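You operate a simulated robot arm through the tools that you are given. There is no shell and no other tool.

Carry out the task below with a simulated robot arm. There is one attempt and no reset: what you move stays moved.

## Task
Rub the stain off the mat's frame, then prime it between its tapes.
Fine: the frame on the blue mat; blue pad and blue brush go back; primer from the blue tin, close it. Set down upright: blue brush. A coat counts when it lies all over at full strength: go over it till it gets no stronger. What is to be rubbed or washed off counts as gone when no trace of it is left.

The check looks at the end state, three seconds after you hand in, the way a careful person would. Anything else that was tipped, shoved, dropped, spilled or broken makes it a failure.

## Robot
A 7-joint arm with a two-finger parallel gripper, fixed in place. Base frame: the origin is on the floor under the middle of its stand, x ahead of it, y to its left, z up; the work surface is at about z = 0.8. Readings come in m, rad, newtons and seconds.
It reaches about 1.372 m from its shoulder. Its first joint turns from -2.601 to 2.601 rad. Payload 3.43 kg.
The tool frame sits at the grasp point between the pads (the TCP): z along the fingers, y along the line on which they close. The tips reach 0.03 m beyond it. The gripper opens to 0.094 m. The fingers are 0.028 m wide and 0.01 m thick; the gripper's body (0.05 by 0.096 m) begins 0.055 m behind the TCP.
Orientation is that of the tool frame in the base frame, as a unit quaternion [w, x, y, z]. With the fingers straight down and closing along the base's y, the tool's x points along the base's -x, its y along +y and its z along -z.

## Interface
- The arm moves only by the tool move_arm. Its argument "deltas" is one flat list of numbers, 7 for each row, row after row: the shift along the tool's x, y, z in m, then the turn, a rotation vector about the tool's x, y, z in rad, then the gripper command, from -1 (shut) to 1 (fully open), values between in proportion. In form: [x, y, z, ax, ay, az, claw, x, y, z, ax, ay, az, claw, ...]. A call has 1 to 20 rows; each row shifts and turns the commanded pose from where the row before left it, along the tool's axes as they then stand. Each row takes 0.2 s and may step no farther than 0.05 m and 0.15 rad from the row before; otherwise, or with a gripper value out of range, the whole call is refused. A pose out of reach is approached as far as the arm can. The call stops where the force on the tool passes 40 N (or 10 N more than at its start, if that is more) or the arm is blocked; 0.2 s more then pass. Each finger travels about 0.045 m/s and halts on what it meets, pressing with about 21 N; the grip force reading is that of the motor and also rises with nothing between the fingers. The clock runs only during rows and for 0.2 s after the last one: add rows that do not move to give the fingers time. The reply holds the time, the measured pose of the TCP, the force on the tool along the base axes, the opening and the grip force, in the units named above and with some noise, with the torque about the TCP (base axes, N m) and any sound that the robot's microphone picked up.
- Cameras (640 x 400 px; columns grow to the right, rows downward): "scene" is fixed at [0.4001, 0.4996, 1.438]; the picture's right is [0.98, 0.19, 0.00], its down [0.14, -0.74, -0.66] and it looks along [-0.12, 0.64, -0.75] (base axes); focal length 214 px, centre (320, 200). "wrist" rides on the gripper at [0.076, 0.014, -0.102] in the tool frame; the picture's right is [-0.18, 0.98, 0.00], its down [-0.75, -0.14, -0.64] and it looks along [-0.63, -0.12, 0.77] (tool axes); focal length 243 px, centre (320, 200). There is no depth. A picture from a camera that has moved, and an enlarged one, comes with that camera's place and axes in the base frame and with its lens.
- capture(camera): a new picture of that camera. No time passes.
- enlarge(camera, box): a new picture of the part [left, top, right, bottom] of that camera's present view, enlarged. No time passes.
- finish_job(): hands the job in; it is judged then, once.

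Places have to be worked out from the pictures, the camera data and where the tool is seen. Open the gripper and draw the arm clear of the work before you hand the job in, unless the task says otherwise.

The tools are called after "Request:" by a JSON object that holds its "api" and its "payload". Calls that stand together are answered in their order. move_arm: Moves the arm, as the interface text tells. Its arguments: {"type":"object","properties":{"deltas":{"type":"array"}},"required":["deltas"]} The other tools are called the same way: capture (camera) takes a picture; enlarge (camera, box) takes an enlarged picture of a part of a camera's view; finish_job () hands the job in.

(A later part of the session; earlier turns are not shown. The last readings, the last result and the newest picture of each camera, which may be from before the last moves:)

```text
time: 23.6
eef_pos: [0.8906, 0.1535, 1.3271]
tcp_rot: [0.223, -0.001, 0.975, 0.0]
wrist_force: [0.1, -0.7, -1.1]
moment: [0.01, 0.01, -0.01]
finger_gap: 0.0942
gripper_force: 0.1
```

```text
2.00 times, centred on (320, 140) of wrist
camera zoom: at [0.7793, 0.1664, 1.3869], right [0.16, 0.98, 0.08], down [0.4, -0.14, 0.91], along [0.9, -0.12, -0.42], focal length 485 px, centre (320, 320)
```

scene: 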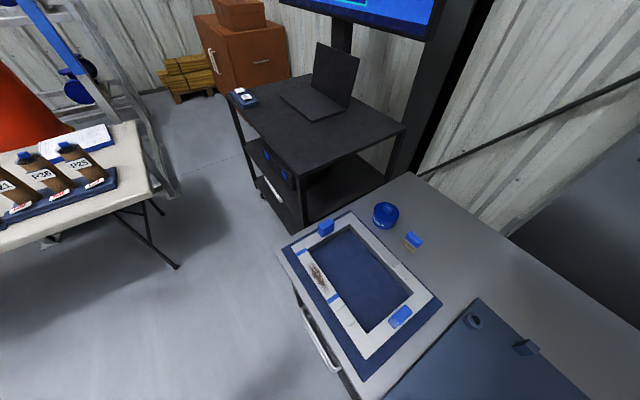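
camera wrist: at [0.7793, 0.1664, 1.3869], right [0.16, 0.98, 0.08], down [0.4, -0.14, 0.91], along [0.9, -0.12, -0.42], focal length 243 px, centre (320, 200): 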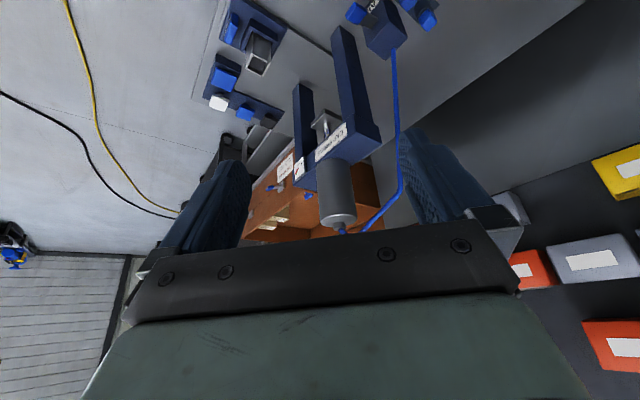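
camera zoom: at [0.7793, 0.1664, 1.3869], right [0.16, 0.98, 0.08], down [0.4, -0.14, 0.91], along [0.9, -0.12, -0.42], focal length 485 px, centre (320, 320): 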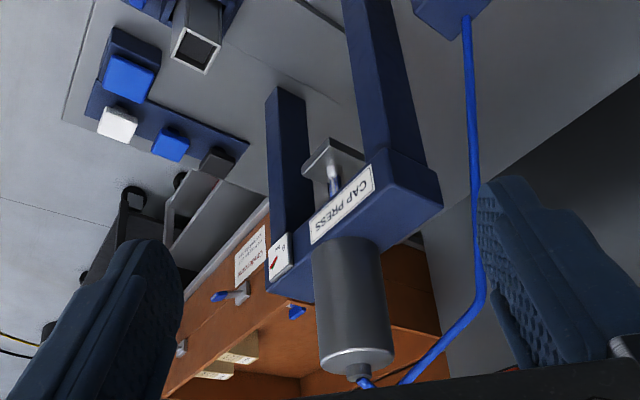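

Those are a cap press station's fixed buttons and lever, so the loose slate-based block with the blue grip at about (0.972, 0.230) is my pad candidate; its base measures about 58 x 43 mm, aligned with the bench at 45°. I'll straighten the tool and yaw it 45° so the fingers close across the grip's short side, then view it from above.

Request:
{"api": "move_arm", "payload": {"deltas": [0, 0, 0, 0, 0.15, 0, 1, 0, 0, 0, 0, 0.15, 0, 1, 0, 0, 0, 0, 0.15, 0, 1, 0, 0, 0, 0, 0, 0.131, 1, 0, 0, 0, 0, 0, 0.131, 1, 0, 0, 0, 0, 0, 0.131, 1, 0, 0, 0, 0, 0, 0.131, 1, 0, 0, 0, 0, 0, 0.131, 1, 0, 0, 0, 0, 0, 0.1304, 1, 0, 0, 0, 0, 0, 0, 1]}}

Request:
{"api": "capture", "payload": {"camera": "wrist"}}

```text
time: 24.5
eef_pos: [0.8995, 0.1524, 1.3192]
tcp_rot: [0.06, 0.006, 0.998, 0.001]
wrist_force: [0.4, -0.8, -0.2]
moment: [-0.03, -0.02, -0.01]
finger_gap: 0.0939
gripper_force: 0.0
out of reach, approached as far as the arm can: row 3
stopped in row 4: the force on the tool passed its limit at 52 N (the readings are from after the stop); the commanded pose is now the measured one
```

```text
taken
camera wrist: at [0.8127, 0.1669, 1.4117], right [0.19, 0.98, 0.03], down [0.67, -0.15, 0.73], along [0.72, -0.12, -0.69], focal length 243 px, centre (320, 200)
```

wrist: 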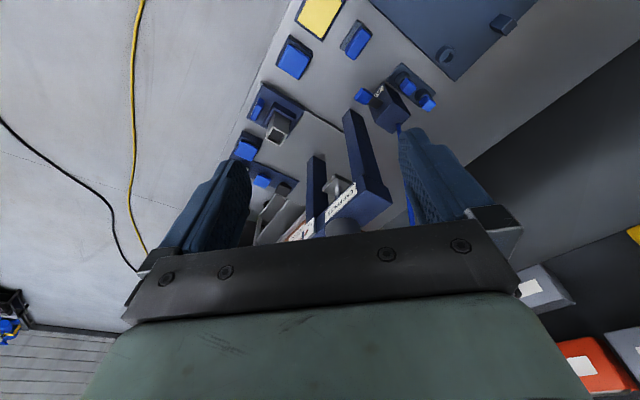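

The jerk came from hitting the reach limit up high, nothing was touched. I'll descend to about z = 1.17 first, then finish straightening and yaw in smaller steps.

Request:
{"api": "move_arm", "payload": {"deltas": [0.0045, 0, 0.037, 0, 0, 0, 1, 0.0045, 0, 0.037, 0, 0, 0, 1, 0.0045, 0, 0.037, 0, 0, 0, 1, 0.0045, 0, 0.037, 0, 0.03, 0, 1, 0, 0, 0, 0, 0.045, 0, 1, 0, 0, 0, 0, 0.045, 0, 1, 0, 0, 0, 0, 0, 0, 1]}}

```text
time: 26.1
eef_pos: [0.8997, 0.151, 1.169]
tcp_rot: [0.0, 0.006, 1.0, 0.002]
wrist_force: [0.0, 0.3, -0.9]
moment: [0.0, 0.02, 0.02]
finger_gap: 0.0941
gripper_force: 0.0
```

Straight again. Now yaw by 0.773 rad about the tool's z to align with the bench.

Request:
{"api": "move_arm", "payload": {"deltas": [0, 0, 0, 0, 0, 0.129, 1, 0, 0, 0, 0, 0, 0.129, 1, 0, 0, 0, 0, 0, 0.129, 1, 0, 0, 0, 0, 0, 0.129, 1, 0, 0, 0, 0, 0, 0.129, 1, 0, 0, 0, 0, 0, 0.128, 1, 0, 0, 0, 0, 0, 0, 1]}}

Request:
{"api": "capture", "payload": {"camera": "wrist"}}

```text
time: 27.7
eef_pos: [0.8985, 0.1527, 1.1701]
tcp_rot: [0.0, 0.382, 0.924, 0.002]
wrist_force: [0.0, 0.5, 0.6]
moment: [0.01, 0.02, 0.0]
finger_gap: 0.094
gripper_force: 0.0
```

```text
taken
camera wrist: at [0.857, 0.216, 1.2726], right [0.83, 0.56, 0.0], down [0.43, -0.64, 0.64], along [0.36, -0.53, -0.77], focal length 243 px, centre (320, 200)
```

wrist: 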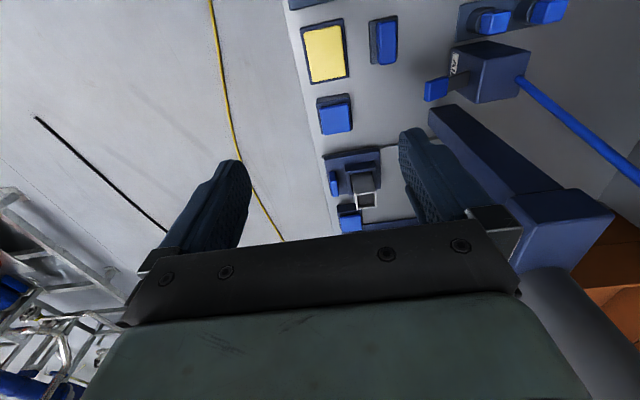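

Now the bench is square in view. I'll shift over the pad candidate (about 0.107 m along tool y) and then descend to z ≈ 1.05 for a close look, watching the air-valve lever next to it.

Request:
{"api": "move_arm", "payload": {"deltas": [0.001, 0.0355, 0, 0, 0, 0, 1, 0.001, 0.0355, 0, 0, 0, 0, 1, 0.001, 0.0355, 0, 0, 0, 0, 1, 0, 0, 0.04, 0, 0, 0, 1, 0, 0, 0.04, 0, 0, 0, 1, 0, 0, 0.03, 0, 0, 0, 1, 0, 0, 0, 0, 0, 0, 1]}}

Request:
{"api": "capture", "payload": {"camera": "wrist"}}

Request:
{"api": "enlarge", "payload": {"camera": "wrist", "box": [240, 0, 400, 100]}}

```text
time: 29.3
eef_pos: [0.9697, 0.2315, 1.0613]
tcp_rot: [0.0, 0.383, 0.924, 0.002]
wrist_force: [-0.7, 1.1, 0.4]
moment: [-0.02, -0.01, 0.01]
finger_gap: 0.0938
gripper_force: 0.1
```

```text
taken
camera wrist: at [0.9288, 0.2947, 1.1632], right [0.82, 0.57, 0.0], down [0.43, -0.63, 0.64], along [0.36, -0.53, -0.77], focal length 243 px, centre (320, 200)
```

wrist: 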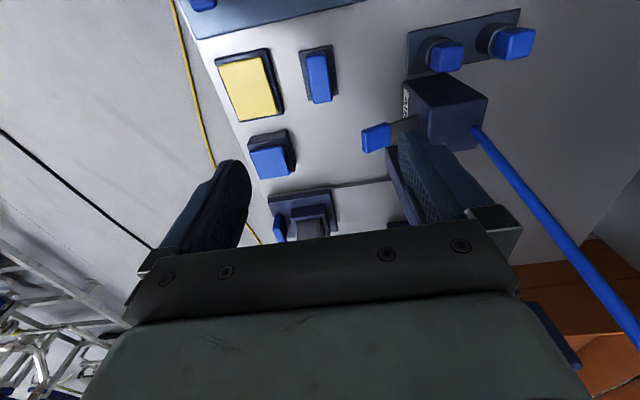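

```text
4.00 times, centred on (320, 50) of wrist
camera zoom: at [0.9288, 0.2947, 1.1632], right [0.82, 0.57, 0.0], down [0.43, -0.63, 0.64], along [0.36, -0.53, -0.77], focal length 970 px, centre (320, 800)
```

zoom: 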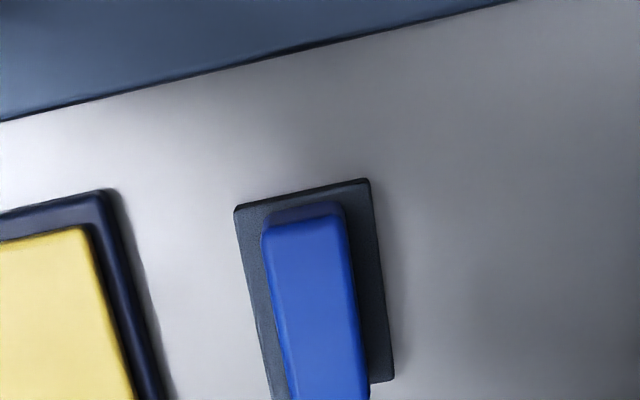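

The pad candidate sits right under the TCP axis and is aligned with the tool; the valve lever tip triangulates to (1.057, 0.228, 0.894), clear of the gripper. I'll descend to z ≈ 0.93 and recheck.

Request:
{"api": "move_arm", "payload": {"deltas": [0, 0, 0.044, 0, 0, 0, 1, 0, 0, 0.044, 0, 0, 0, 1, 0, 0, 0.042, 0, 0, 0, 1, 0, 0, 0, 0, 0, 0, 1]}}

Request:
{"api": "capture", "payload": {"camera": "wrist"}}

Request:
{"api": "enlarge", "payload": {"camera": "wrist", "box": [240, 20, 400, 160]}}

```text
time: 30.3
eef_pos: [0.9738, 0.2309, 0.9312]
tcp_rot: [0.0, 0.383, 0.924, 0.002]
wrist_force: [0.2, 0.0, 0.0]
moment: [0.03, -0.02, 0.02]
finger_gap: 0.0939
gripper_force: 0.0
```

```text
taken
camera wrist: at [0.9312, 0.2948, 1.033], right [0.82, 0.57, 0.0], down [0.43, -0.63, 0.64], along [0.36, -0.53, -0.77], focal length 243 px, centre (320, 200)
```

wrist: 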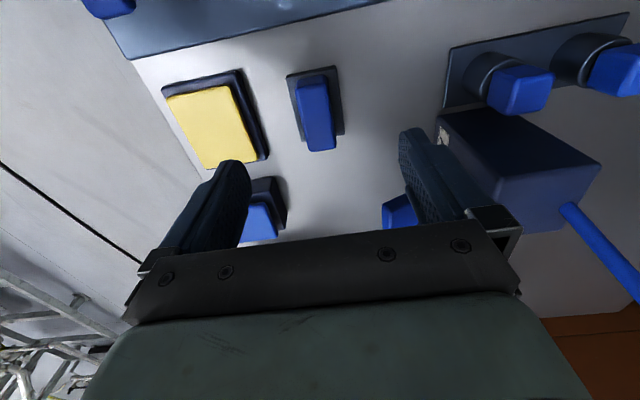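

```text
2.86 times, centred on (320, 90) of wrist
camera zoom: at [0.9312, 0.2948, 1.033], right [0.82, 0.57, 0.0], down [0.43, -0.63, 0.64], along [0.36, -0.53, -0.77], focal length 693 px, centre (320, 514)
```

zoom: 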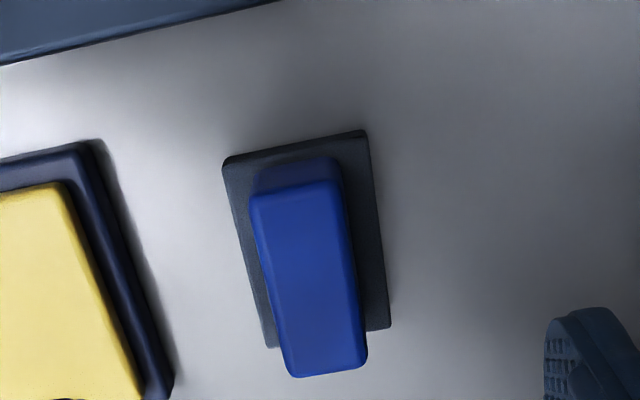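

The pad base centre is about 3 mm toward +tool x and 2 mm toward -tool y from the TCP axis. I'll correct this and descend to z ≈ 0.85 with the fingers straddling the grip.

Request:
{"api": "move_arm", "payload": {"deltas": [0.003, -0.002, 0.03, 0, 0, 0, 1, 0, 0, 0.03, 0, 0, 0, 1, 0, 0, 0.012, 0, 0, 0, 1, 0, 0, 0.008, 0, 0, 0, 1, 0, 0, 0, 0, 0, 0, 1]}}

Request:
{"api": "capture", "payload": {"camera": "wrist"}}

```text
time: 31.5
eef_pos: [0.9698, 0.233, 0.8504]
tcp_rot: [-0.001, 0.382, 0.924, 0.001]
wrist_force: [-0.2, -0.3, 0.0]
moment: [0.0, -0.03, 0.0]
finger_gap: 0.094
gripper_force: 0.2
```

```text
taken
camera wrist: at [0.9265, 0.2958, 0.9539], right [0.82, 0.57, 0.0], down [0.43, -0.63, 0.64], along [0.36, -0.53, -0.77], focal length 243 px, centre (320, 200)
```

wrist: 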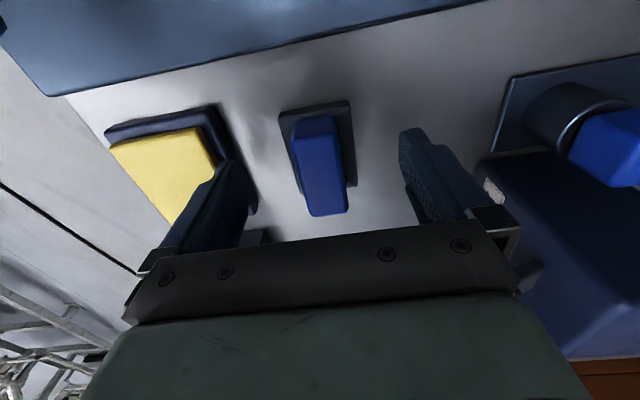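

The grip is centred between the fingers and no contact is felt. I'll go 3 mm lower and close the gripper.

Request:
{"api": "move_arm", "payload": {"deltas": [0, 0, 0.003, 0, 0, 0, 1, 0, 0, 0, 0, 0, 0, -1, 0, 0, 0, 0, 0, 0, -1, 0, 0, 0, 0, 0, 0, -1, 0, 0, 0, 0, 0, 0, -1, 0, 0, 0, 0, 0, 0, -1]}}

Request:
{"api": "capture", "payload": {"camera": "wrist"}}

```text
time: 32.9
eef_pos: [0.9694, 0.2331, 0.8477]
tcp_rot: [-0.001, 0.383, 0.924, 0.002]
wrist_force: [-0.7, -0.7, 0.3]
moment: [-0.01, 0.02, 0.0]
finger_gap: 0.0251
gripper_force: 20.9
```

```text
taken
camera wrist: at [0.9269, 0.2959, 0.9504], right [0.82, 0.57, 0.0], down [0.43, -0.63, 0.64], along [0.36, -0.53, -0.77], focal length 243 px, centre (320, 200)
```

wrist: 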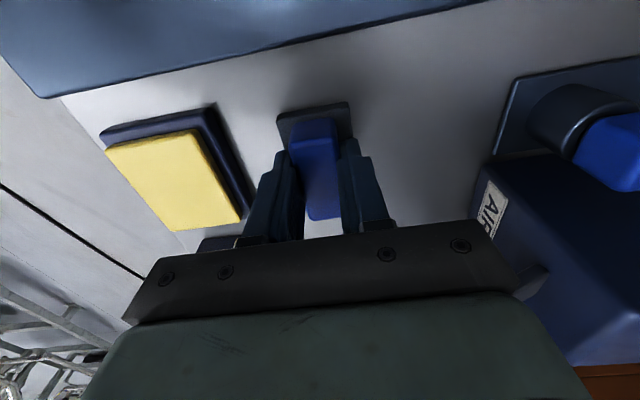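

Gripped at 25.1 mm with the TCP at (0.9694, 0.2331, 0.8477) while it rests on the bench — I'll remember this. Now a very gentle 4 mm test lift to see if it is loose.

Request:
{"api": "move_arm", "payload": {"deltas": [0, 0, -0.002, 0, 0, 0, -1, 0, 0, -0.002, 0, 0, 0, -1, 0, 0, 0, 0, 0, 0, -1]}}

Request:
{"api": "enlarge", "payload": {"camera": "wrist", "box": [240, 80, 400, 230]}}

```text
time: 33.7
eef_pos: [0.9689, 0.2317, 0.8513]
tcp_rot: [-0.001, 0.383, 0.924, 0.002]
wrist_force: [-0.2, -0.8, -0.1]
moment: [-0.02, 0.02, 0.01]
finger_gap: 0.0249
gripper_force: 20.8
```

```text
2.67 times, centred on (320, 155) of wrist
camera zoom: at [0.9266, 0.2955, 0.9545], right [0.82, 0.57, 0.0], down [0.43, -0.63, 0.64], along [0.36, -0.53, -0.77], focal length 647 px, centre (320, 320)
```

zoom: 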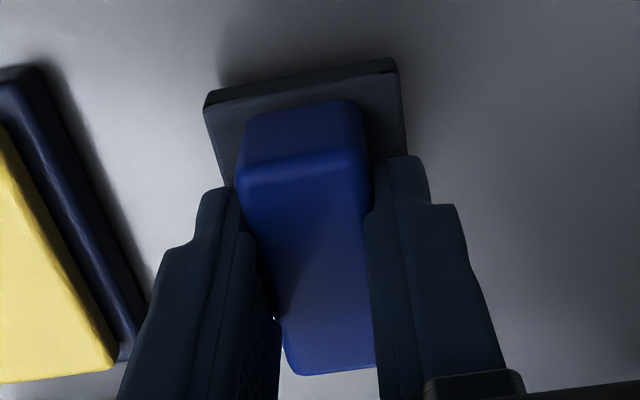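

No resistance and the whole block came up with the fingers, so it is the loose pad. I'll lift it to z ≈ 1.05 and check it's held well.

Request:
{"api": "move_arm", "payload": {"deltas": [0, 0, -0.03, 0, 0, 0, -1, 0, 0, -0.045, 0, 0, 0, -1, 0, 0, -0.045, 0, 0, 0, -1, 0, 0, -0.045, 0, 0, 0, -1, 0, 0, -0.035, 0, 0, 0, -1, 0, 0, 0, 0, 0, 0, -1]}}

Request:
{"api": "capture", "payload": {"camera": "wrist"}}

```text
time: 35.1
eef_pos: [0.9704, 0.2309, 1.0545]
tcp_rot: [-0.001, 0.383, 0.924, 0.001]
wrist_force: [0.4, 1.1, -0.8]
moment: [0.01, -0.02, 0.02]
finger_gap: 0.0253
gripper_force: 20.9
```

```text
taken
camera wrist: at [0.9275, 0.2947, 1.1563], right [0.82, 0.57, 0.0], down [0.43, -0.63, 0.64], along [0.36, -0.53, -0.77], focal length 243 px, centre (320, 200)
```

wrist: 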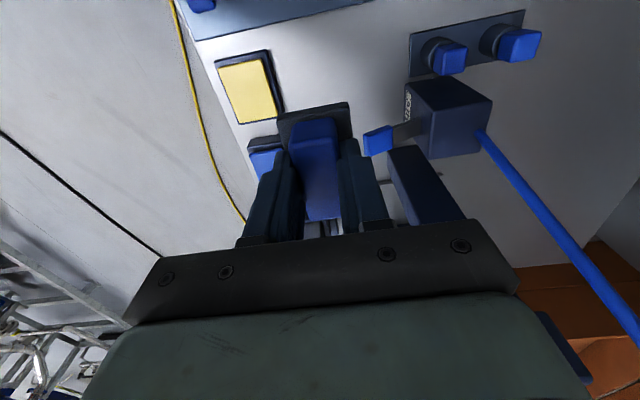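

The pad is held firmly. I'll carry it across at z ≈ 1.05 towards the stained rail, whose mid-point between tapes I estimate at (0.345, 0.736).

Request:
{"api": "move_arm", "payload": {"deltas": [0.0443, -0.0047, 0, 0, 0, 0, -1, 0.0443, -0.0047, 0, 0, 0, 0, -1, 0.0443, -0.0047, 0, 0, 0, 0, -1, 0.0443, -0.0047, 0, 0, 0, 0, -1, 0.0443, -0.0047, 0, 0, 0, 0, -1, 0.0443, -0.0047, 0, 0, 0, 0, -1, 0.0443, -0.0047, 0, 0, 0, 0, -1, 0.0443, -0.0047, 0, 0, 0, 0, -1, 0.0443, -0.0047, 0, 0, 0, 0, -1, 0, 0, 0, 0, 0, 0, -1]}}

```text
time: 37.3
eef_pos: [0.6557, 0.4832, 1.0528]
tcp_rot: [-0.001, 0.382, 0.924, 0.002]
wrist_force: [-0.3, -1.2, -0.4]
moment: [-0.03, -0.02, -0.01]
finger_gap: 0.0252
gripper_force: 20.9
```

Halfway there and stable. Continuing the same distance to arrive above the stain.

Request:
{"api": "move_arm", "payload": {"deltas": [0.0443, -0.0046, 0, 0, 0, 0, -1, 0.0443, -0.0046, 0, 0, 0, 0, -1, 0.0443, -0.0046, 0, 0, 0, 0, -1, 0.0443, -0.0046, 0, 0, 0, 0, -1, 0.0443, -0.0046, 0, 0, 0, 0, -1, 0.0443, -0.0046, 0, 0, 0, 0, -1, 0.0443, -0.0046, 0, 0, 0, 0, -1, 0.0443, -0.0046, 0, 0, 0, 0, -1, 0.0443, -0.0046, 0, 0, 0, 0, -1, 0, 0, 0, 0, 0, 0, -1]}}

Request:
{"api": "capture", "payload": {"camera": "wrist"}}

Request:
{"api": "enlarge", "payload": {"camera": "scene", "box": [260, 180, 440, 380]}}

```text
time: 39.5
eef_pos: [0.3447, 0.7367, 1.0533]
tcp_rot: [0.0, 0.382, 0.924, 0.002]
wrist_force: [0.5, -0.3, 0.1]
moment: [0.0, -0.05, -0.01]
finger_gap: 0.025
gripper_force: 21.4
```

```text
taken
camera wrist: at [0.3021, 0.7998, 1.1564], right [0.82, 0.57, 0.0], down [0.43, -0.63, 0.64], along [0.36, -0.53, -0.77], focal length 243 px, centre (320, 200)
```

wrist: 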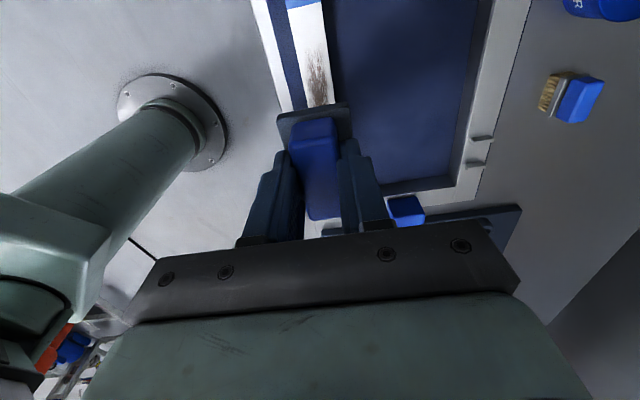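

```text
2.00 times, centred on (350, 280) of scene
camera zoom: at [0.4001, 0.4996, 1.438], right [0.98, 0.19, 0.0], down [0.14, -0.74, -0.66], along [-0.12, 0.64, -0.75], focal length 429 px, centre (260, 40)
```

zoom: 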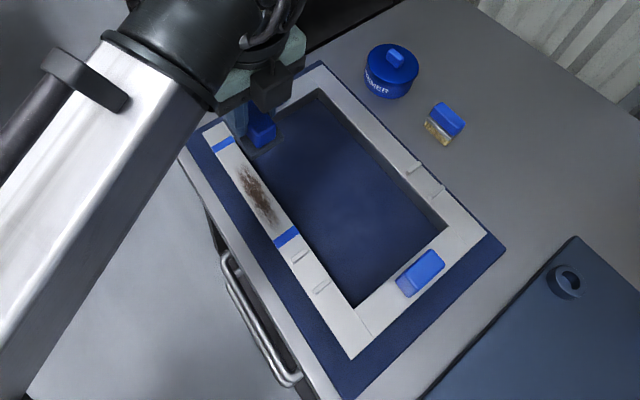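

The pad is nearly over the rail; I'll zoom in to measure the lateral alignment precisely.

Request:
{"api": "enlarge", "payload": {"camera": "wrist", "box": [240, 0, 400, 130]}}

```text
3.08 times, centred on (320, 65) of wrist
camera zoom: at [0.3021, 0.7998, 1.1564], right [0.82, 0.57, 0.0], down [0.43, -0.63, 0.64], along [0.36, -0.53, -0.77], focal length 746 px, centre (320, 615)
```

zoom: 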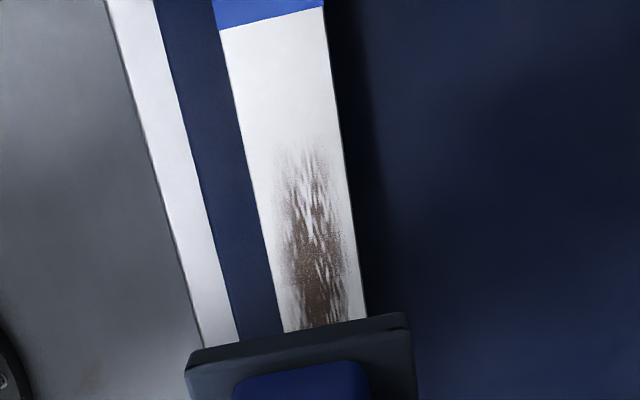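

The rail edges lie at tool y = -20 mm and +14.5 mm, so its centre is 3 mm to -y and its width is 34.5 mm; the pad (41 mm) covers it. I'll shift 3 mm and descend to just above the expected contact at z ≈ 0.896.

Request:
{"api": "move_arm", "payload": {"deltas": [0, -0.003, 0.04, 0, 0, 0, -1, 0, 0, 0.04, 0, 0, 0, -1, 0, 0, 0.04, 0, 0, 0, -1, 0, 0, 0.018, 0, 0, 0, -1, 0, 0, 0, 0, 0, 0, -1]}}

Request:
{"api": "capture", "payload": {"camera": "wrist"}}

Request:
{"api": "enlarge", "payload": {"camera": "scene", "box": [260, 210, 380, 320]}}

```text
time: 40.7
eef_pos: [0.344, 0.7356, 0.9149]
tcp_rot: [0.0, 0.383, 0.924, 0.001]
wrist_force: [-0.2, -0.2, -0.9]
moment: [0.01, 0.01, 0.02]
finger_gap: 0.0251
gripper_force: 21.3
```

```text
taken
camera wrist: at [0.301, 0.7986, 1.017], right [0.82, 0.57, 0.0], down [0.43, -0.63, 0.64], along [0.36, -0.53, -0.77], focal length 243 px, centre (320, 200)
```

wrist: 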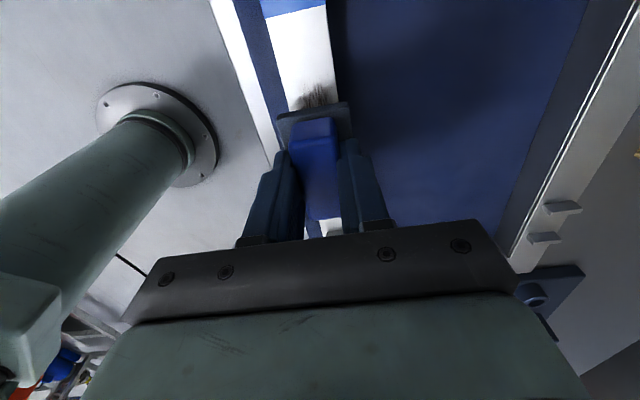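

```text
3.64 times, centred on (320, 265) of scene
camera zoom: at [0.4001, 0.4996, 1.438], right [0.98, 0.19, 0.0], down [0.14, -0.74, -0.66], along [-0.12, 0.64, -0.75], focal length 780 px, centre (320, -36)
```

zoom: 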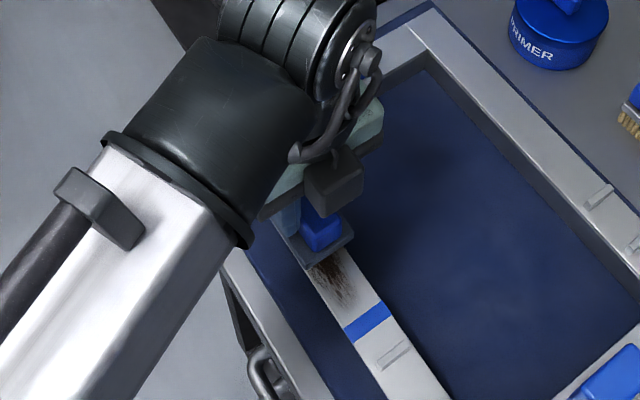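

Pad hovers over the stain. I'll lower in small steps and watch the vertical force for contact.

Request:
{"api": "move_arm", "payload": {"deltas": [0, 0, 0.005, 0, 0, 0, -1, 0, 0, 0.005, 0, 0, 0, -1, 0, 0, 0.004, 0, 0, 0, -1]}}

```text
time: 41.5
eef_pos: [0.3426, 0.7337, 0.9006]
tcp_rot: [0.0, 0.383, 0.924, 0.002]
wrist_force: [0.1, -0.3, -0.8]
moment: [0.0, 0.03, -0.01]
finger_gap: 0.0251
gripper_force: 21.4
```

Request:
{"api": "move_arm", "payload": {"deltas": [0, 0, 0.003, 0, 0, 0, -1, 0, 0, 0.002, 0, 0, 0, -1]}}

Request:
{"api": "capture", "payload": {"camera": "wrist"}}

```text
time: 42.1
eef_pos: [0.3447, 0.7339, 0.8946]
tcp_rot: [0.0, 0.382, 0.924, 0.002]
wrist_force: [0.0, -0.3, -0.1]
moment: [0.01, -0.02, 0.01]
finger_gap: 0.0251
gripper_force: 21.3
```

```text
taken
camera wrist: at [0.3014, 0.7973, 0.9976], right [0.82, 0.57, 0.0], down [0.43, -0.63, 0.64], along [0.36, -0.53, -0.77], focal length 243 px, centre (320, 200)
```

wrist: 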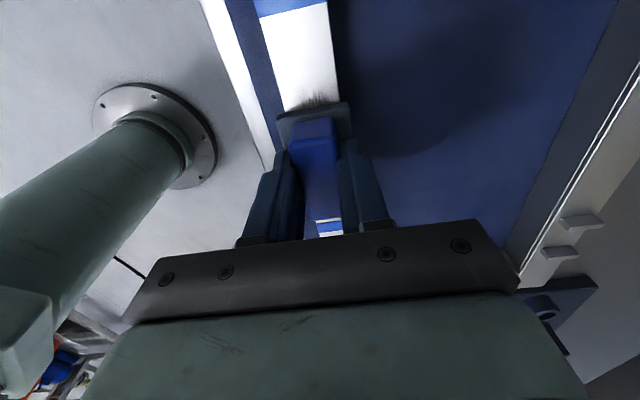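

Still no contact at 0.8946. Continuing down 2 mm at a time.

Request:
{"api": "move_arm", "payload": {"deltas": [0, 0, 0.002, 0, 0, 0, -1, 0, 0, 0.002, 0, 0, 0, -1]}}

```text
time: 42.7
eef_pos: [0.3439, 0.7334, 0.8927]
tcp_rot: [0.0, 0.383, 0.924, 0.003]
wrist_force: [2.1, -0.7, 27.6]
moment: [-0.08, -0.11, -0.03]
finger_gap: 0.0252
gripper_force: 21.1
```

Contact at z ≈ 0.893 with 27.6 N, a stiff response. I'll ease off 1 mm to around 12–15 N before rubbing.

Request:
{"api": "move_arm", "payload": {"deltas": [0, 0, -0.001, 0, 0, 0, -1, 0, 0, 0, 0, 0, 0, -1]}}

```text
time: 43.3
eef_pos: [0.3444, 0.7337, 0.8924]
tcp_rot: [0.001, 0.383, 0.924, 0.003]
wrist_force: [3.7, 1.8, 22.3]
moment: [0.09, -0.2, 0.0]
finger_gap: 0.0253
gripper_force: 20.8
```

22 N still; ease off another 0.8 mm and make a first short stroke along the rail within the tapes (±40 mm), checking forces.

Request:
{"api": "move_arm", "payload": {"deltas": [0, 0, -0.0008, 0, 0, 0, -1, -0.013, 0, 0, 0, 0, 0, -1, -0.013, 0, 0, 0, 0, 0, -1, -0.013, 0, 0, 0, 0, 0, -1, 0.013, 0, 0, 0, 0, 0, -1, 0.013, 0, 0, 0, 0, 0, -1, 0.013, 0, 0, 0, 0, 0, -1, 0, 0, 0, 0, 0, 0, -1]}}

Request:
{"api": "capture", "payload": {"camera": "wrist"}}

Request:
{"api": "enlarge", "payload": {"camera": "scene", "box": [260, 210, 380, 320]}}

```text
time: 45.1
eef_pos: [0.343, 0.735, 0.8919]
tcp_rot: [0.001, 0.383, 0.924, 0.002]
wrist_force: [1.9, -1.3, 6.2]
moment: [-0.09, 0.01, 0.03]
finger_gap: 0.0251
gripper_force: 20.9
```

```text
taken
camera wrist: at [0.3006, 0.7973, 0.9957], right [0.82, 0.57, 0.0], down [0.43, -0.63, 0.64], along [0.36, -0.53, -0.77], focal length 243 px, centre (320, 200)
```

wrist: 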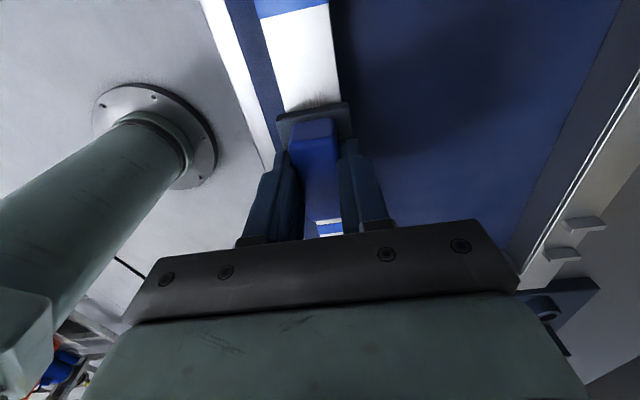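

```text
3.64 times, centred on (320, 265) of scene
camera zoom: at [0.4001, 0.4996, 1.438], right [0.98, 0.19, 0.0], down [0.14, -0.74, -0.66], along [-0.12, 0.64, -0.75], focal length 780 px, centre (320, -36)
```

zoom: 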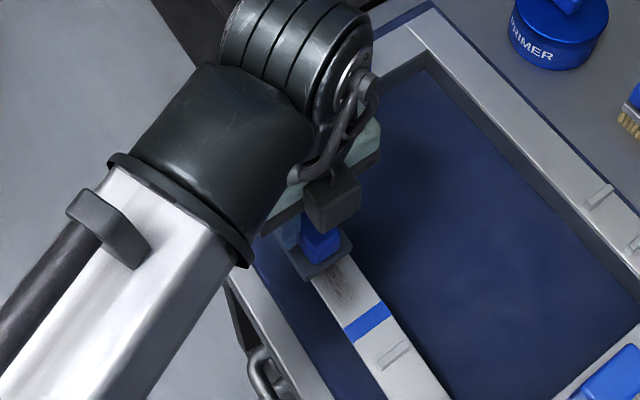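

The stain is already fading where the pad passed. I'll press slightly more (0.4 mm) and make several full strokes of ±40 mm.

Request:
{"api": "move_arm", "payload": {"deltas": [-0.02, 0, 0.0004, 0, 0, 0, -1, -0.02, 0, 0, 0, 0, 0, -1, 0.02, 0, 0, 0, 0, 0, -1, 0.02, 0, 0, 0, 0, 0, -1, 0.02, 0, 0, 0, 0, 0, -1, 0.02, 0, 0, 0, 0, 0, -1, -0.02, 0, 0, 0, 0, 0, -1, -0.02, 0, 0, 0, 0, 0, -1, -0.02, 0, 0, 0, 0, 0, -1, -0.02, 0, 0, 0, 0, 0, -1, 0.02, 0, 0, 0, 0, 0, -1, 0.02, 0, 0, 0, 0, 0, -1, 0.02, 0, 0, 0, 0, 0, -1, 0.02, 0, 0, 0, 0, 0, -1, -0.02, 0, 0, 0, 0, 0, -1, -0.02, 0, 0, 0, 0, 0, -1, -0.02, 0, 0, 0, 0, 0, -1, -0.02, 0, 0, 0, 0, 0, -1, 0.02, 0, 0, 0, 0, 0, -1, 0.02, 0, 0, 0, 0, 0, -1]}}

Request:
{"api": "enlarge", "payload": {"camera": "scene", "box": [260, 210, 380, 320]}}

Request:
{"api": "enlarge", "payload": {"camera": "wrist", "box": [240, 0, 400, 130]}}

```text
time: 49.3
eef_pos: [0.3438, 0.7336, 0.8931]
tcp_rot: [0.0, 0.383, 0.924, 0.002]
wrist_force: [2.4, -2.5, 7.6]
moment: [-0.07, 0.0, 0.03]
finger_gap: 0.0252
gripper_force: 21.0
```

```text
3.64 times, centred on (320, 265) of scene
camera zoom: at [0.4001, 0.4996, 1.438], right [0.98, 0.19, 0.0], down [0.14, -0.74, -0.66], along [-0.12, 0.64, -0.75], focal length 780 px, centre (320, -36)
```

zoom: 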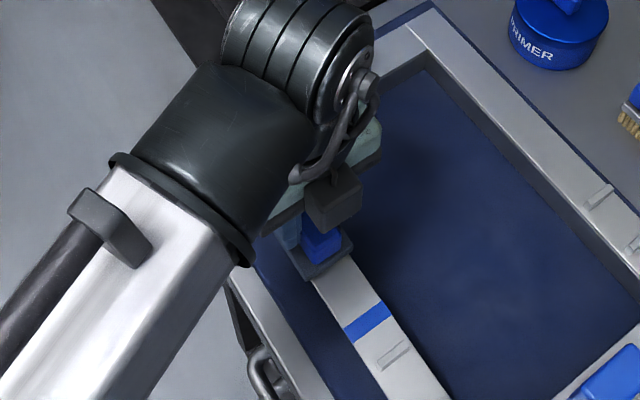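

```text
3.08 times, centred on (320, 65) of wrist
camera zoom: at [0.3012, 0.7975, 0.9957], right [0.83, 0.56, 0.0], down [0.43, -0.63, 0.64], along [0.36, -0.53, -0.77], focal length 746 px, centre (320, 615)
```

zoom: 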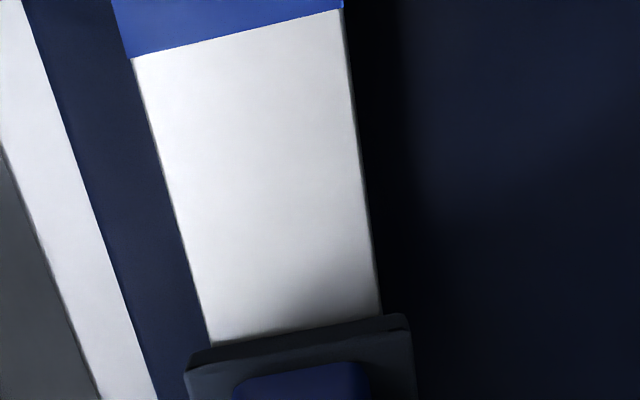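

The rail already looks clean. I'll do another batch of strokes for certainty, with slight lateral shifts, then lift to inspect fully.

Request:
{"api": "move_arm", "payload": {"deltas": [-0.02, 0.001, 0, 0, 0, 0, -1, -0.02, 0.001, 0, 0, 0, 0, -1, 0.02, 0, 0, 0, 0, 0, -1, 0.02, 0, 0, 0, 0, 0, -1, 0.02, 0, 0, 0, 0, 0, -1, 0.02, 0, 0, 0, 0, 0, -1, -0.02, -0.001, 0, 0, 0, 0, -1, -0.02, -0.001, 0, 0, 0, 0, -1, -0.02, -0.001, 0, 0, 0, 0, -1, -0.02, -0.001, 0, 0, 0, 0, -1, 0.02, 0, 0, 0, 0, 0, -1, 0.02, 0, 0, 0, 0, 0, -1, 0.02, 0, 0, 0, 0, 0, -1, 0.02, 0, 0, 0, 0, 0, -1, -0.02, 0.001, 0, 0, 0, 0, -1, -0.02, 0.001, 0, 0, 0, 0, -1, 0, 0, -0.01, 0, 0, 0, -1, 0, 0, -0.04, 0, 0, 0, -1, 0, 0, -0.04, 0, 0, 0, -1, 0, 0, -0.04, 0, 0, 0, -1]}}

Request:
{"api": "capture", "payload": {"camera": "wrist"}}

Request:
{"api": "enlarge", "payload": {"camera": "scene", "box": [260, 210, 380, 320]}}

```text
time: 53.5
eef_pos: [0.3444, 0.7352, 1.0223]
tcp_rot: [0.0, 0.383, 0.924, 0.001]
wrist_force: [0.0, -0.6, -0.2]
moment: [-0.02, -0.01, 0.01]
finger_gap: 0.025
gripper_force: 21.2
```

```text
taken
camera wrist: at [0.3011, 0.7981, 1.1258], right [0.82, 0.57, 0.0], down [0.43, -0.63, 0.64], along [0.36, -0.53, -0.77], focal length 243 px, centre (320, 200)
```

wrist: 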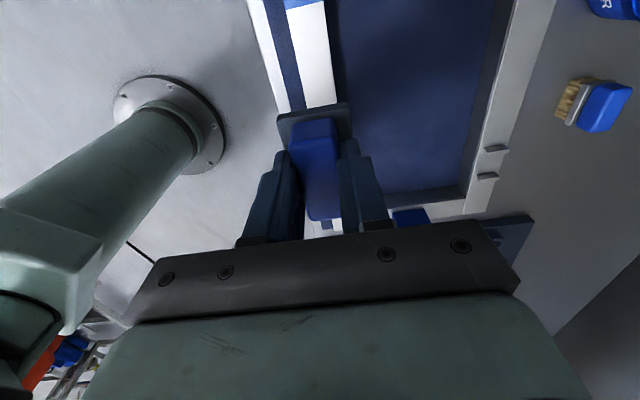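

```text
3.64 times, centred on (320, 265) of scene
camera zoom: at [0.4001, 0.4996, 1.438], right [0.98, 0.19, 0.0], down [0.14, -0.74, -0.66], along [-0.12, 0.64, -0.75], focal length 780 px, centre (320, -36)
```

zoom: 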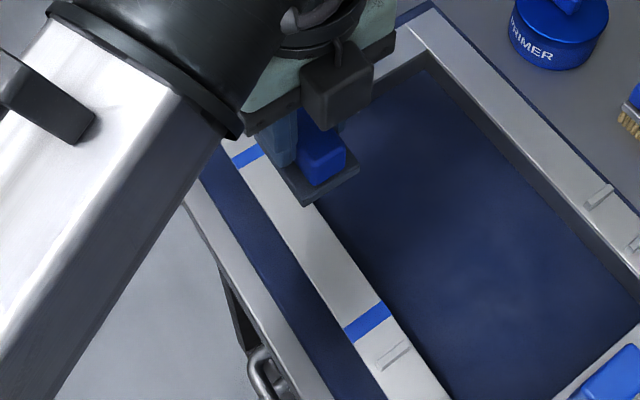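

The stain appears gone. I'll carry the pad back halfway so the scene camera has a clear view, and inspect the rail for traces before giving up the pad.

Request:
{"api": "move_arm", "payload": {"deltas": [0, 0, -0.03, 0, 0, 0, -1, -0.0443, 0.0046, 0, 0, 0, 0, -1, -0.0443, 0.0046, 0, 0, 0, 0, -1, -0.0443, 0.0046, 0, 0, 0, 0, -1, -0.0443, 0.0046, 0, 0, 0, 0, -1, -0.0443, 0.0046, 0, 0, 0, 0, -1, -0.0443, 0.0046, 0, 0, 0, 0, -1, -0.0443, 0.0046, 0, 0, 0, 0, -1, -0.0443, 0.0046, 0, 0, 0, 0, -1, -0.0443, 0.0046, 0, 0, 0, 0, -1, 0, 0, 0, 0, 0, 0, -1]}}

Request:
{"api": "enlarge", "payload": {"camera": "scene", "box": [290, 240, 350, 300]}}

Request:
{"api": "enlarge", "payload": {"camera": "scene", "box": [270, 200, 450, 380]}}

```text
time: 55.9
eef_pos: [0.6565, 0.4828, 1.0499]
tcp_rot: [0.0, 0.381, 0.925, 0.002]
wrist_force: [-0.2, 1.2, -0.8]
moment: [-0.03, -0.01, 0.03]
finger_gap: 0.0251
gripper_force: 20.7
```

```text
6.67 times, centred on (320, 270) of scene
camera zoom: at [0.4001, 0.4996, 1.438], right [0.98, 0.19, 0.0], down [0.14, -0.74, -0.66], along [-0.12, 0.64, -0.75], focal length 1430 px, centre (320, -267)
```

zoom: 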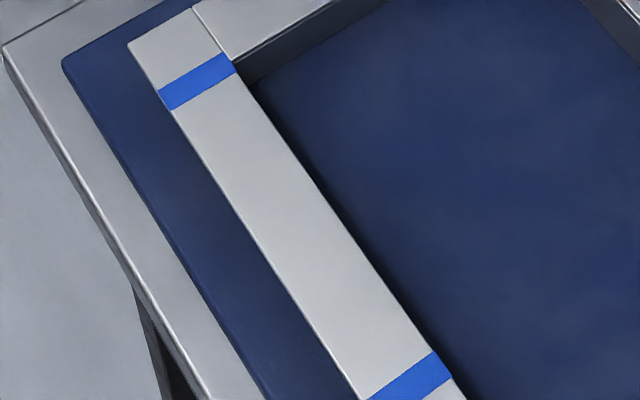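

```text
2.22 times, centred on (360, 290) of scene
camera zoom: at [0.4001, 0.4996, 1.438], right [0.98, 0.19, 0.0], down [0.14, -0.74, -0.66], along [-0.12, 0.64, -0.75], focal length 477 px, centre (231, 0)
```

zoom: 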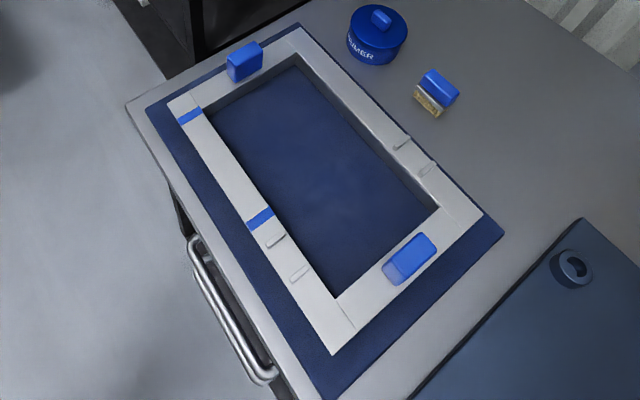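

The rail looks clean and the frame hasn't moved. One stronger zoom for faint traces.

Request:
{"api": "enlarge", "payload": {"camera": "scene", "box": [300, 250, 325, 275]}}

Request:
{"api": "enlarge", "payload": {"camera": "scene", "box": [315, 270, 340, 298]}}

```text
16.00 times, centred on (312, 262) of scene
camera zoom: at [0.4001, 0.4996, 1.438], right [0.98, 0.19, 0.0], down [0.14, -0.74, -0.66], along [-0.12, 0.64, -0.75], focal length 3432 px, centre (440, -800)
```

zoom: 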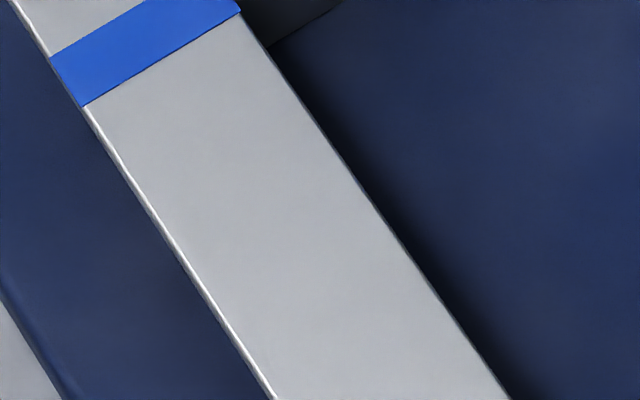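

```text
14.29 times, centred on (328, 284) of scene
camera zoom: at [0.4001, 0.4996, 1.438], right [0.98, 0.19, 0.0], down [0.14, -0.74, -0.66], along [-0.12, 0.64, -0.75], focal length 3064 px, centre (213, -1000)
```

zoom: 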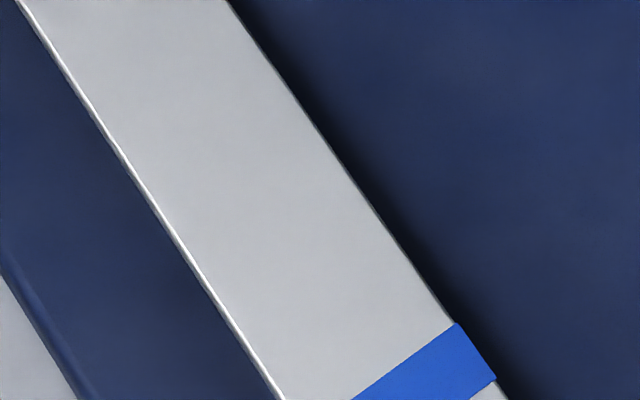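

No trace remains. Returning the pad to its original spot at (0.9694, 0.2331).

Request:
{"api": "move_arm", "payload": {"deltas": [-0.0442, 0.005, 0, 0, 0, 0, -1, -0.0442, 0.005, 0, 0, 0, 0, -1, -0.0442, 0.005, 0, 0, 0, 0, -1, -0.0442, 0.005, 0, 0, 0, 0, -1, -0.0442, 0.005, 0, 0, 0, 0, -1, -0.0442, 0.005, 0, 0, 0, 0, -1, -0.0442, 0.005, 0, 0, 0, 0, -1, -0.0442, 0.005, 0, 0, 0, 0, -1, -0.0442, 0.005, 0, 0, 0, 0, -1, 0, 0, 0, 0, 0, 0, -1]}}

Request:
{"api": "capture", "payload": {"camera": "wrist"}}

```text
time: 58.1
eef_pos: [0.9684, 0.2304, 1.0516]
tcp_rot: [0.0, 0.382, 0.924, 0.002]
wrist_force: [0.8, 0.1, -0.3]
moment: [0.02, 0.02, -0.01]
finger_gap: 0.0254
gripper_force: 20.8
```

```text
taken
camera wrist: at [0.9249, 0.2943, 1.1544], right [0.82, 0.57, 0.0], down [0.43, -0.63, 0.64], along [0.36, -0.53, -0.77], focal length 243 px, centre (320, 200)
```

wrist: 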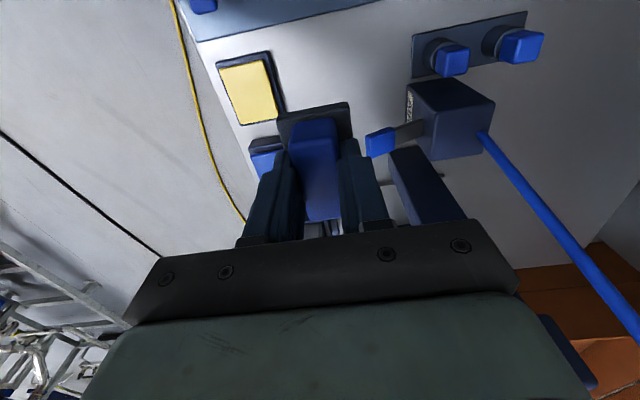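

Position within 3 mm; I'll correct it (+0.001, +0.0025) and descend to z ≈ 0.86.

Request:
{"api": "move_arm", "payload": {"deltas": [0.001, 0.0025, 0.045, 0, 0, 0, -1, 0, 0, 0.045, 0, 0, 0, -1, 0, 0, 0.045, 0, 0, 0, -1, 0, 0, 0.045, 0, 0, 0, -1, 0, 0, 0.01, 0, 0, 0, -1, 0, 0, 0, 0, 0, 0, -1]}}

Request:
{"api": "capture", "payload": {"camera": "wrist"}}

```text
time: 59.5
eef_pos: [0.9708, 0.2326, 0.8621]
tcp_rot: [-0.001, 0.382, 0.924, 0.001]
wrist_force: [-0.5, -0.7, -1.0]
moment: [0.0, 0.0, -0.02]
finger_gap: 0.0249
gripper_force: 20.8
```

```text
taken
camera wrist: at [0.9278, 0.2974, 0.9652], right [0.82, 0.57, 0.0], down [0.43, -0.63, 0.64], along [0.36, -0.53, -0.77], focal length 243 px, centre (320, 200)
```

wrist: 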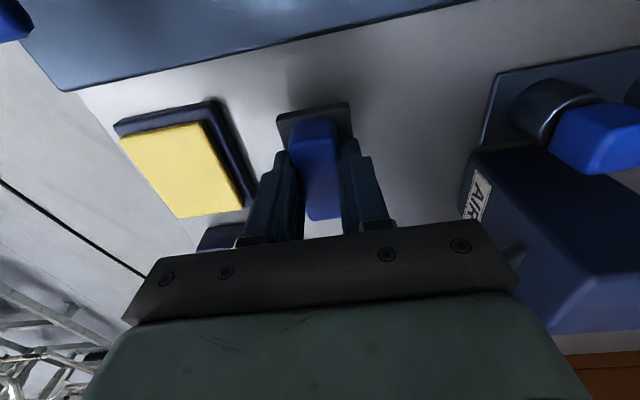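

Above its spot; lowering in small steps to contact at z ≈ 0.848.

Request:
{"api": "move_arm", "payload": {"deltas": [0, 0, 0.006, 0, 0, 0, -1, 0, 0, 0.005, 0, 0, 0, -1, 0, 0, 0.002, 0, 0, 0, -1, 0, 0, 0, 0, 0, 0, -1]}}

```text
time: 60.5
eef_pos: [0.9702, 0.2355, 0.8499]
tcp_rot: [0.0, 0.383, 0.924, 0.002]
wrist_force: [0.0, -0.1, -1.6]
moment: [-0.01, -0.01, 0.01]
finger_gap: 0.0253
gripper_force: 21.0
```

Request:
{"api": "move_arm", "payload": {"deltas": [0, 0, 0.001, 0, 0, 0, -1, 0, 0, 0.001, 0, 0, 0, -1, 0, 0, 0, 0, 0, 0, -1]}}

```text
time: 61.3
eef_pos: [0.9696, 0.2353, 0.8463]
tcp_rot: [0.0, 0.383, 0.924, 0.002]
wrist_force: [-0.4, -0.9, 2.8]
moment: [-0.08, 0.06, 0.01]
finger_gap: 0.0251
gripper_force: 21.0
```

Contact felt (2.8 N) at the original height and place. Opening the gripper partially and checking.

Request:
{"api": "move_arm", "payload": {"deltas": [0, 0, 0, 0, 0, 0, 0.3, 0, 0, 0, 0, 0, 0, 0.3, 0, 0, 0, 0, 0, 0, 0.3, 0, 0, 0, 0, 0, 0, 0.3]}}

Request:
{"api": "capture", "payload": {"camera": "wrist"}}

```text
time: 62.3
eef_pos: [0.9695, 0.2347, 0.8459]
tcp_rot: [0.0, 0.383, 0.924, 0.001]
wrist_force: [0.7, 0.8, 1.0]
moment: [-0.01, 0.03, 0.02]
finger_gap: 0.061
gripper_force: 0.0
```

```text
taken
camera wrist: at [0.9268, 0.2985, 0.9497], right [0.82, 0.57, 0.0], down [0.43, -0.63, 0.64], along [0.36, -0.53, -0.77], focal length 243 px, centre (320, 200)
```

wrist: 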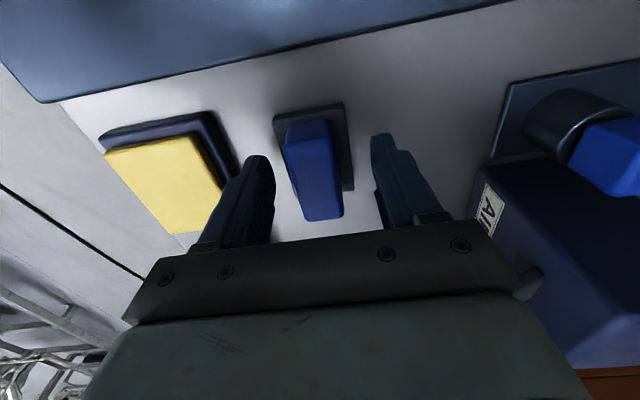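

The pad stands back in place. I'll rise straight up and check the placement against the original view.

Request:
{"api": "move_arm", "payload": {"deltas": [0, 0, -0.02, 0, 0, 0, 0.3, 0, 0, -0.045, 0, 0, 0, 0.3, 0, 0, -0.045, 0, 0, 0, 0.6, 0, 0, -0.045, 0, 0, 0, 1, 0, 0, -0.045, 0, 0, 0, 1, 0, 0, -0.01, 0, 0, 0, 1, 0, 0, 0, 0, 0, 0, 1]}}

Request:
{"api": "enlarge", "payload": {"camera": "wrist", "box": [240, 0, 400, 100]}}

Request:
{"api": "capture", "payload": {"camera": "wrist"}}

```text
time: 63.9
eef_pos: [0.9695, 0.2352, 1.0571]
tcp_rot: [0.0, 0.383, 0.924, 0.003]
wrist_force: [-0.1, -0.3, 0.5]
moment: [0.0, -0.01, 0.01]
finger_gap: 0.094
gripper_force: 0.1
```

```text
4.00 times, centred on (320, 50) of wrist
camera zoom: at [0.9263, 0.299, 1.1598], right [0.82, 0.57, 0.0], down [0.43, -0.63, 0.64], along [0.36, -0.53, -0.77], focal length 970 px, centre (320, 800)
```

zoom: 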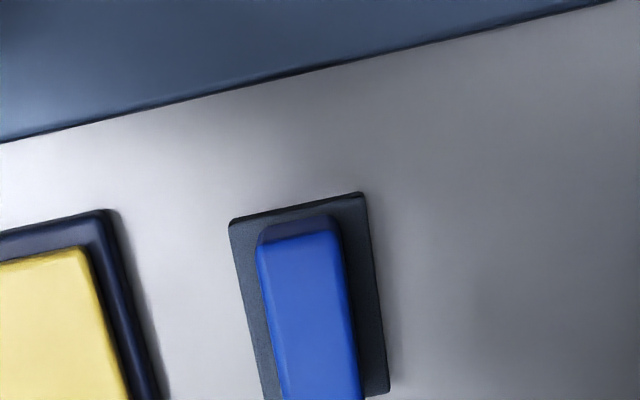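

```text
taken
camera wrist: at [0.9263, 0.299, 1.1598], right [0.82, 0.57, 0.0], down [0.43, -0.63, 0.64], along [0.36, -0.53, -0.77], focal length 243 px, centre (320, 200)
```

wrist: 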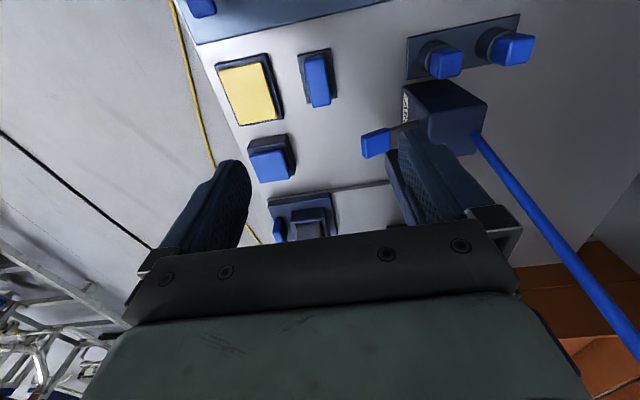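

The pad is back within 1–2 mm of where it was. Now I'll travel at z ≈ 1.06 toward the tin at about (0.541, 0.996), first half.

Request:
{"api": "move_arm", "payload": {"deltas": [0.0468, 0.0131, 0, 0, 0, 0, 1, 0.0468, 0.0131, 0, 0, 0, 0, 1, 0.0468, 0.0131, 0, 0, 0, 0, 1, 0.0468, 0.0131, 0, 0, 0, 0, 1, 0.0468, 0.0131, 0, 0, 0, 0, 1, 0.0468, 0.0131, 0, 0, 0, 0, 1, 0.0468, 0.0131, 0, 0, 0, 0, 1, 0.0468, 0.0131, 0, 0, 0, 0, 1, 0.0468, 0.0131, 0, 0, 0, 0, 1, 0.0468, 0.0131, 0, 0, 0, 0, 1, 0.0468, 0.0131, 0, 0, 0, 0, 1, 0, 0, 0, 0, 0, 0, 1]}}

Request:
{"api": "capture", "payload": {"camera": "wrist"}}

```text
time: 66.5
eef_pos: [0.7052, 0.7019, 1.0569]
tcp_rot: [0.0, 0.382, 0.924, 0.002]
wrist_force: [0.4, -0.1, 0.6]
moment: [0.03, 0.01, 0.0]
finger_gap: 0.0943
gripper_force: 0.1
```

```text
taken
camera wrist: at [0.6631, 0.7658, 1.1596], right [0.82, 0.57, 0.0], down [0.43, -0.63, 0.64], along [0.36, -0.53, -0.77], focal length 243 px, centre (320, 200)
```

wrist: 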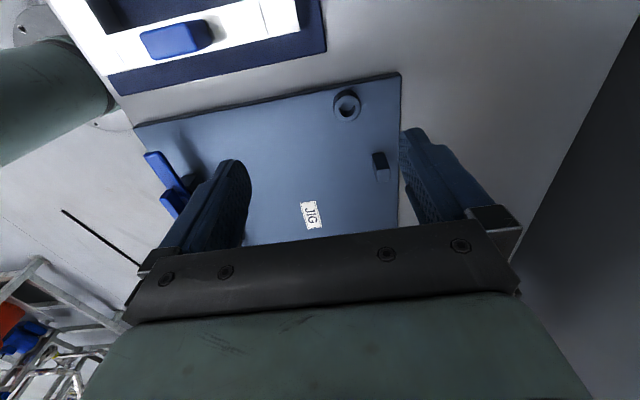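

Continuing to above the tin.

Request:
{"api": "move_arm", "payload": {"deltas": [0.0463, 0.0131, 0, 0, 0, 0, 1, 0.0463, 0.0131, 0, 0, 0, 0, 1, 0.0463, 0.0131, 0, 0, 0, 0, 1, 0.0463, 0.0131, 0, 0, 0, 0, 1, 0.0463, 0.0131, 0, 0, 0, 0, 1, 0.0463, 0.0131, 0, 0, 0, 0, 1, 0.0463, 0.0131, 0, 0, 0, 0, 1, 0, 0, 0, 0, 0, 0, 1]}}

Request:
{"api": "capture", "payload": {"camera": "wrist"}}

Request:
{"api": "enlarge", "payload": {"camera": "wrist", "box": [200, 0, 440, 160]}}

Request:
{"api": "capture", "payload": {"camera": "scene"}}

```text
time: 68.3
eef_pos: [0.5418, 0.9947, 1.0577]
tcp_rot: [0.0, 0.382, 0.924, 0.002]
wrist_force: [0.7, 0.3, -0.1]
moment: [-0.04, 0.03, -0.01]
finger_gap: 0.0941
gripper_force: 0.1
```

```text
taken
camera wrist: at [0.4986, 1.0582, 1.1608], right [0.82, 0.57, 0.0], down [0.43, -0.63, 0.64], along [0.36, -0.53, -0.77], focal length 243 px, centre (320, 200)
```

wrist: 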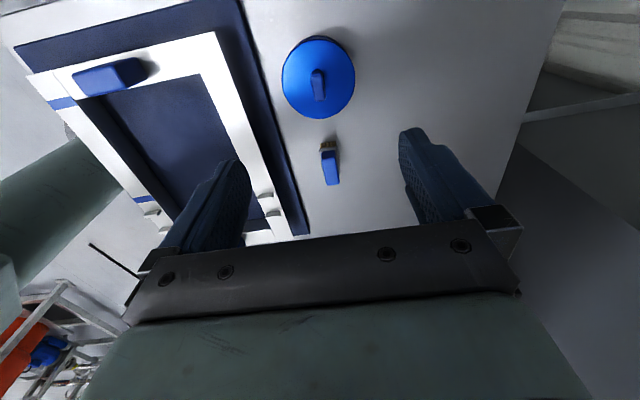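

```text
2.50 times, centred on (320, 80) of wrist
camera zoom: at [0.4986, 1.0582, 1.1608], right [0.82, 0.57, 0.0], down [0.43, -0.63, 0.64], along [0.36, -0.53, -0.77], focal length 606 px, centre (320, 500)
```

zoom: 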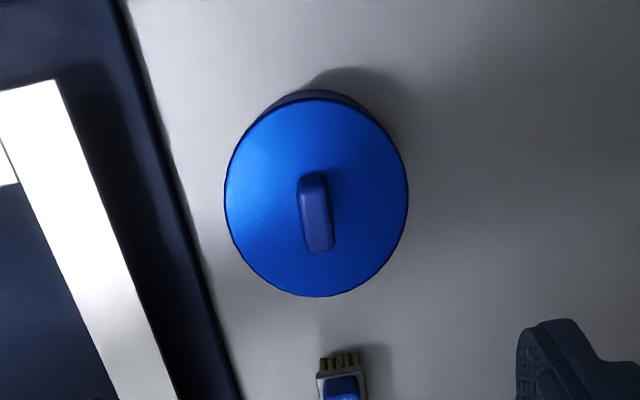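

```text
taken
```

scene: 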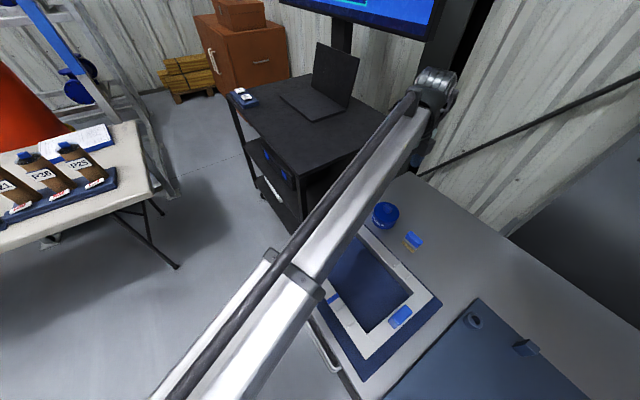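

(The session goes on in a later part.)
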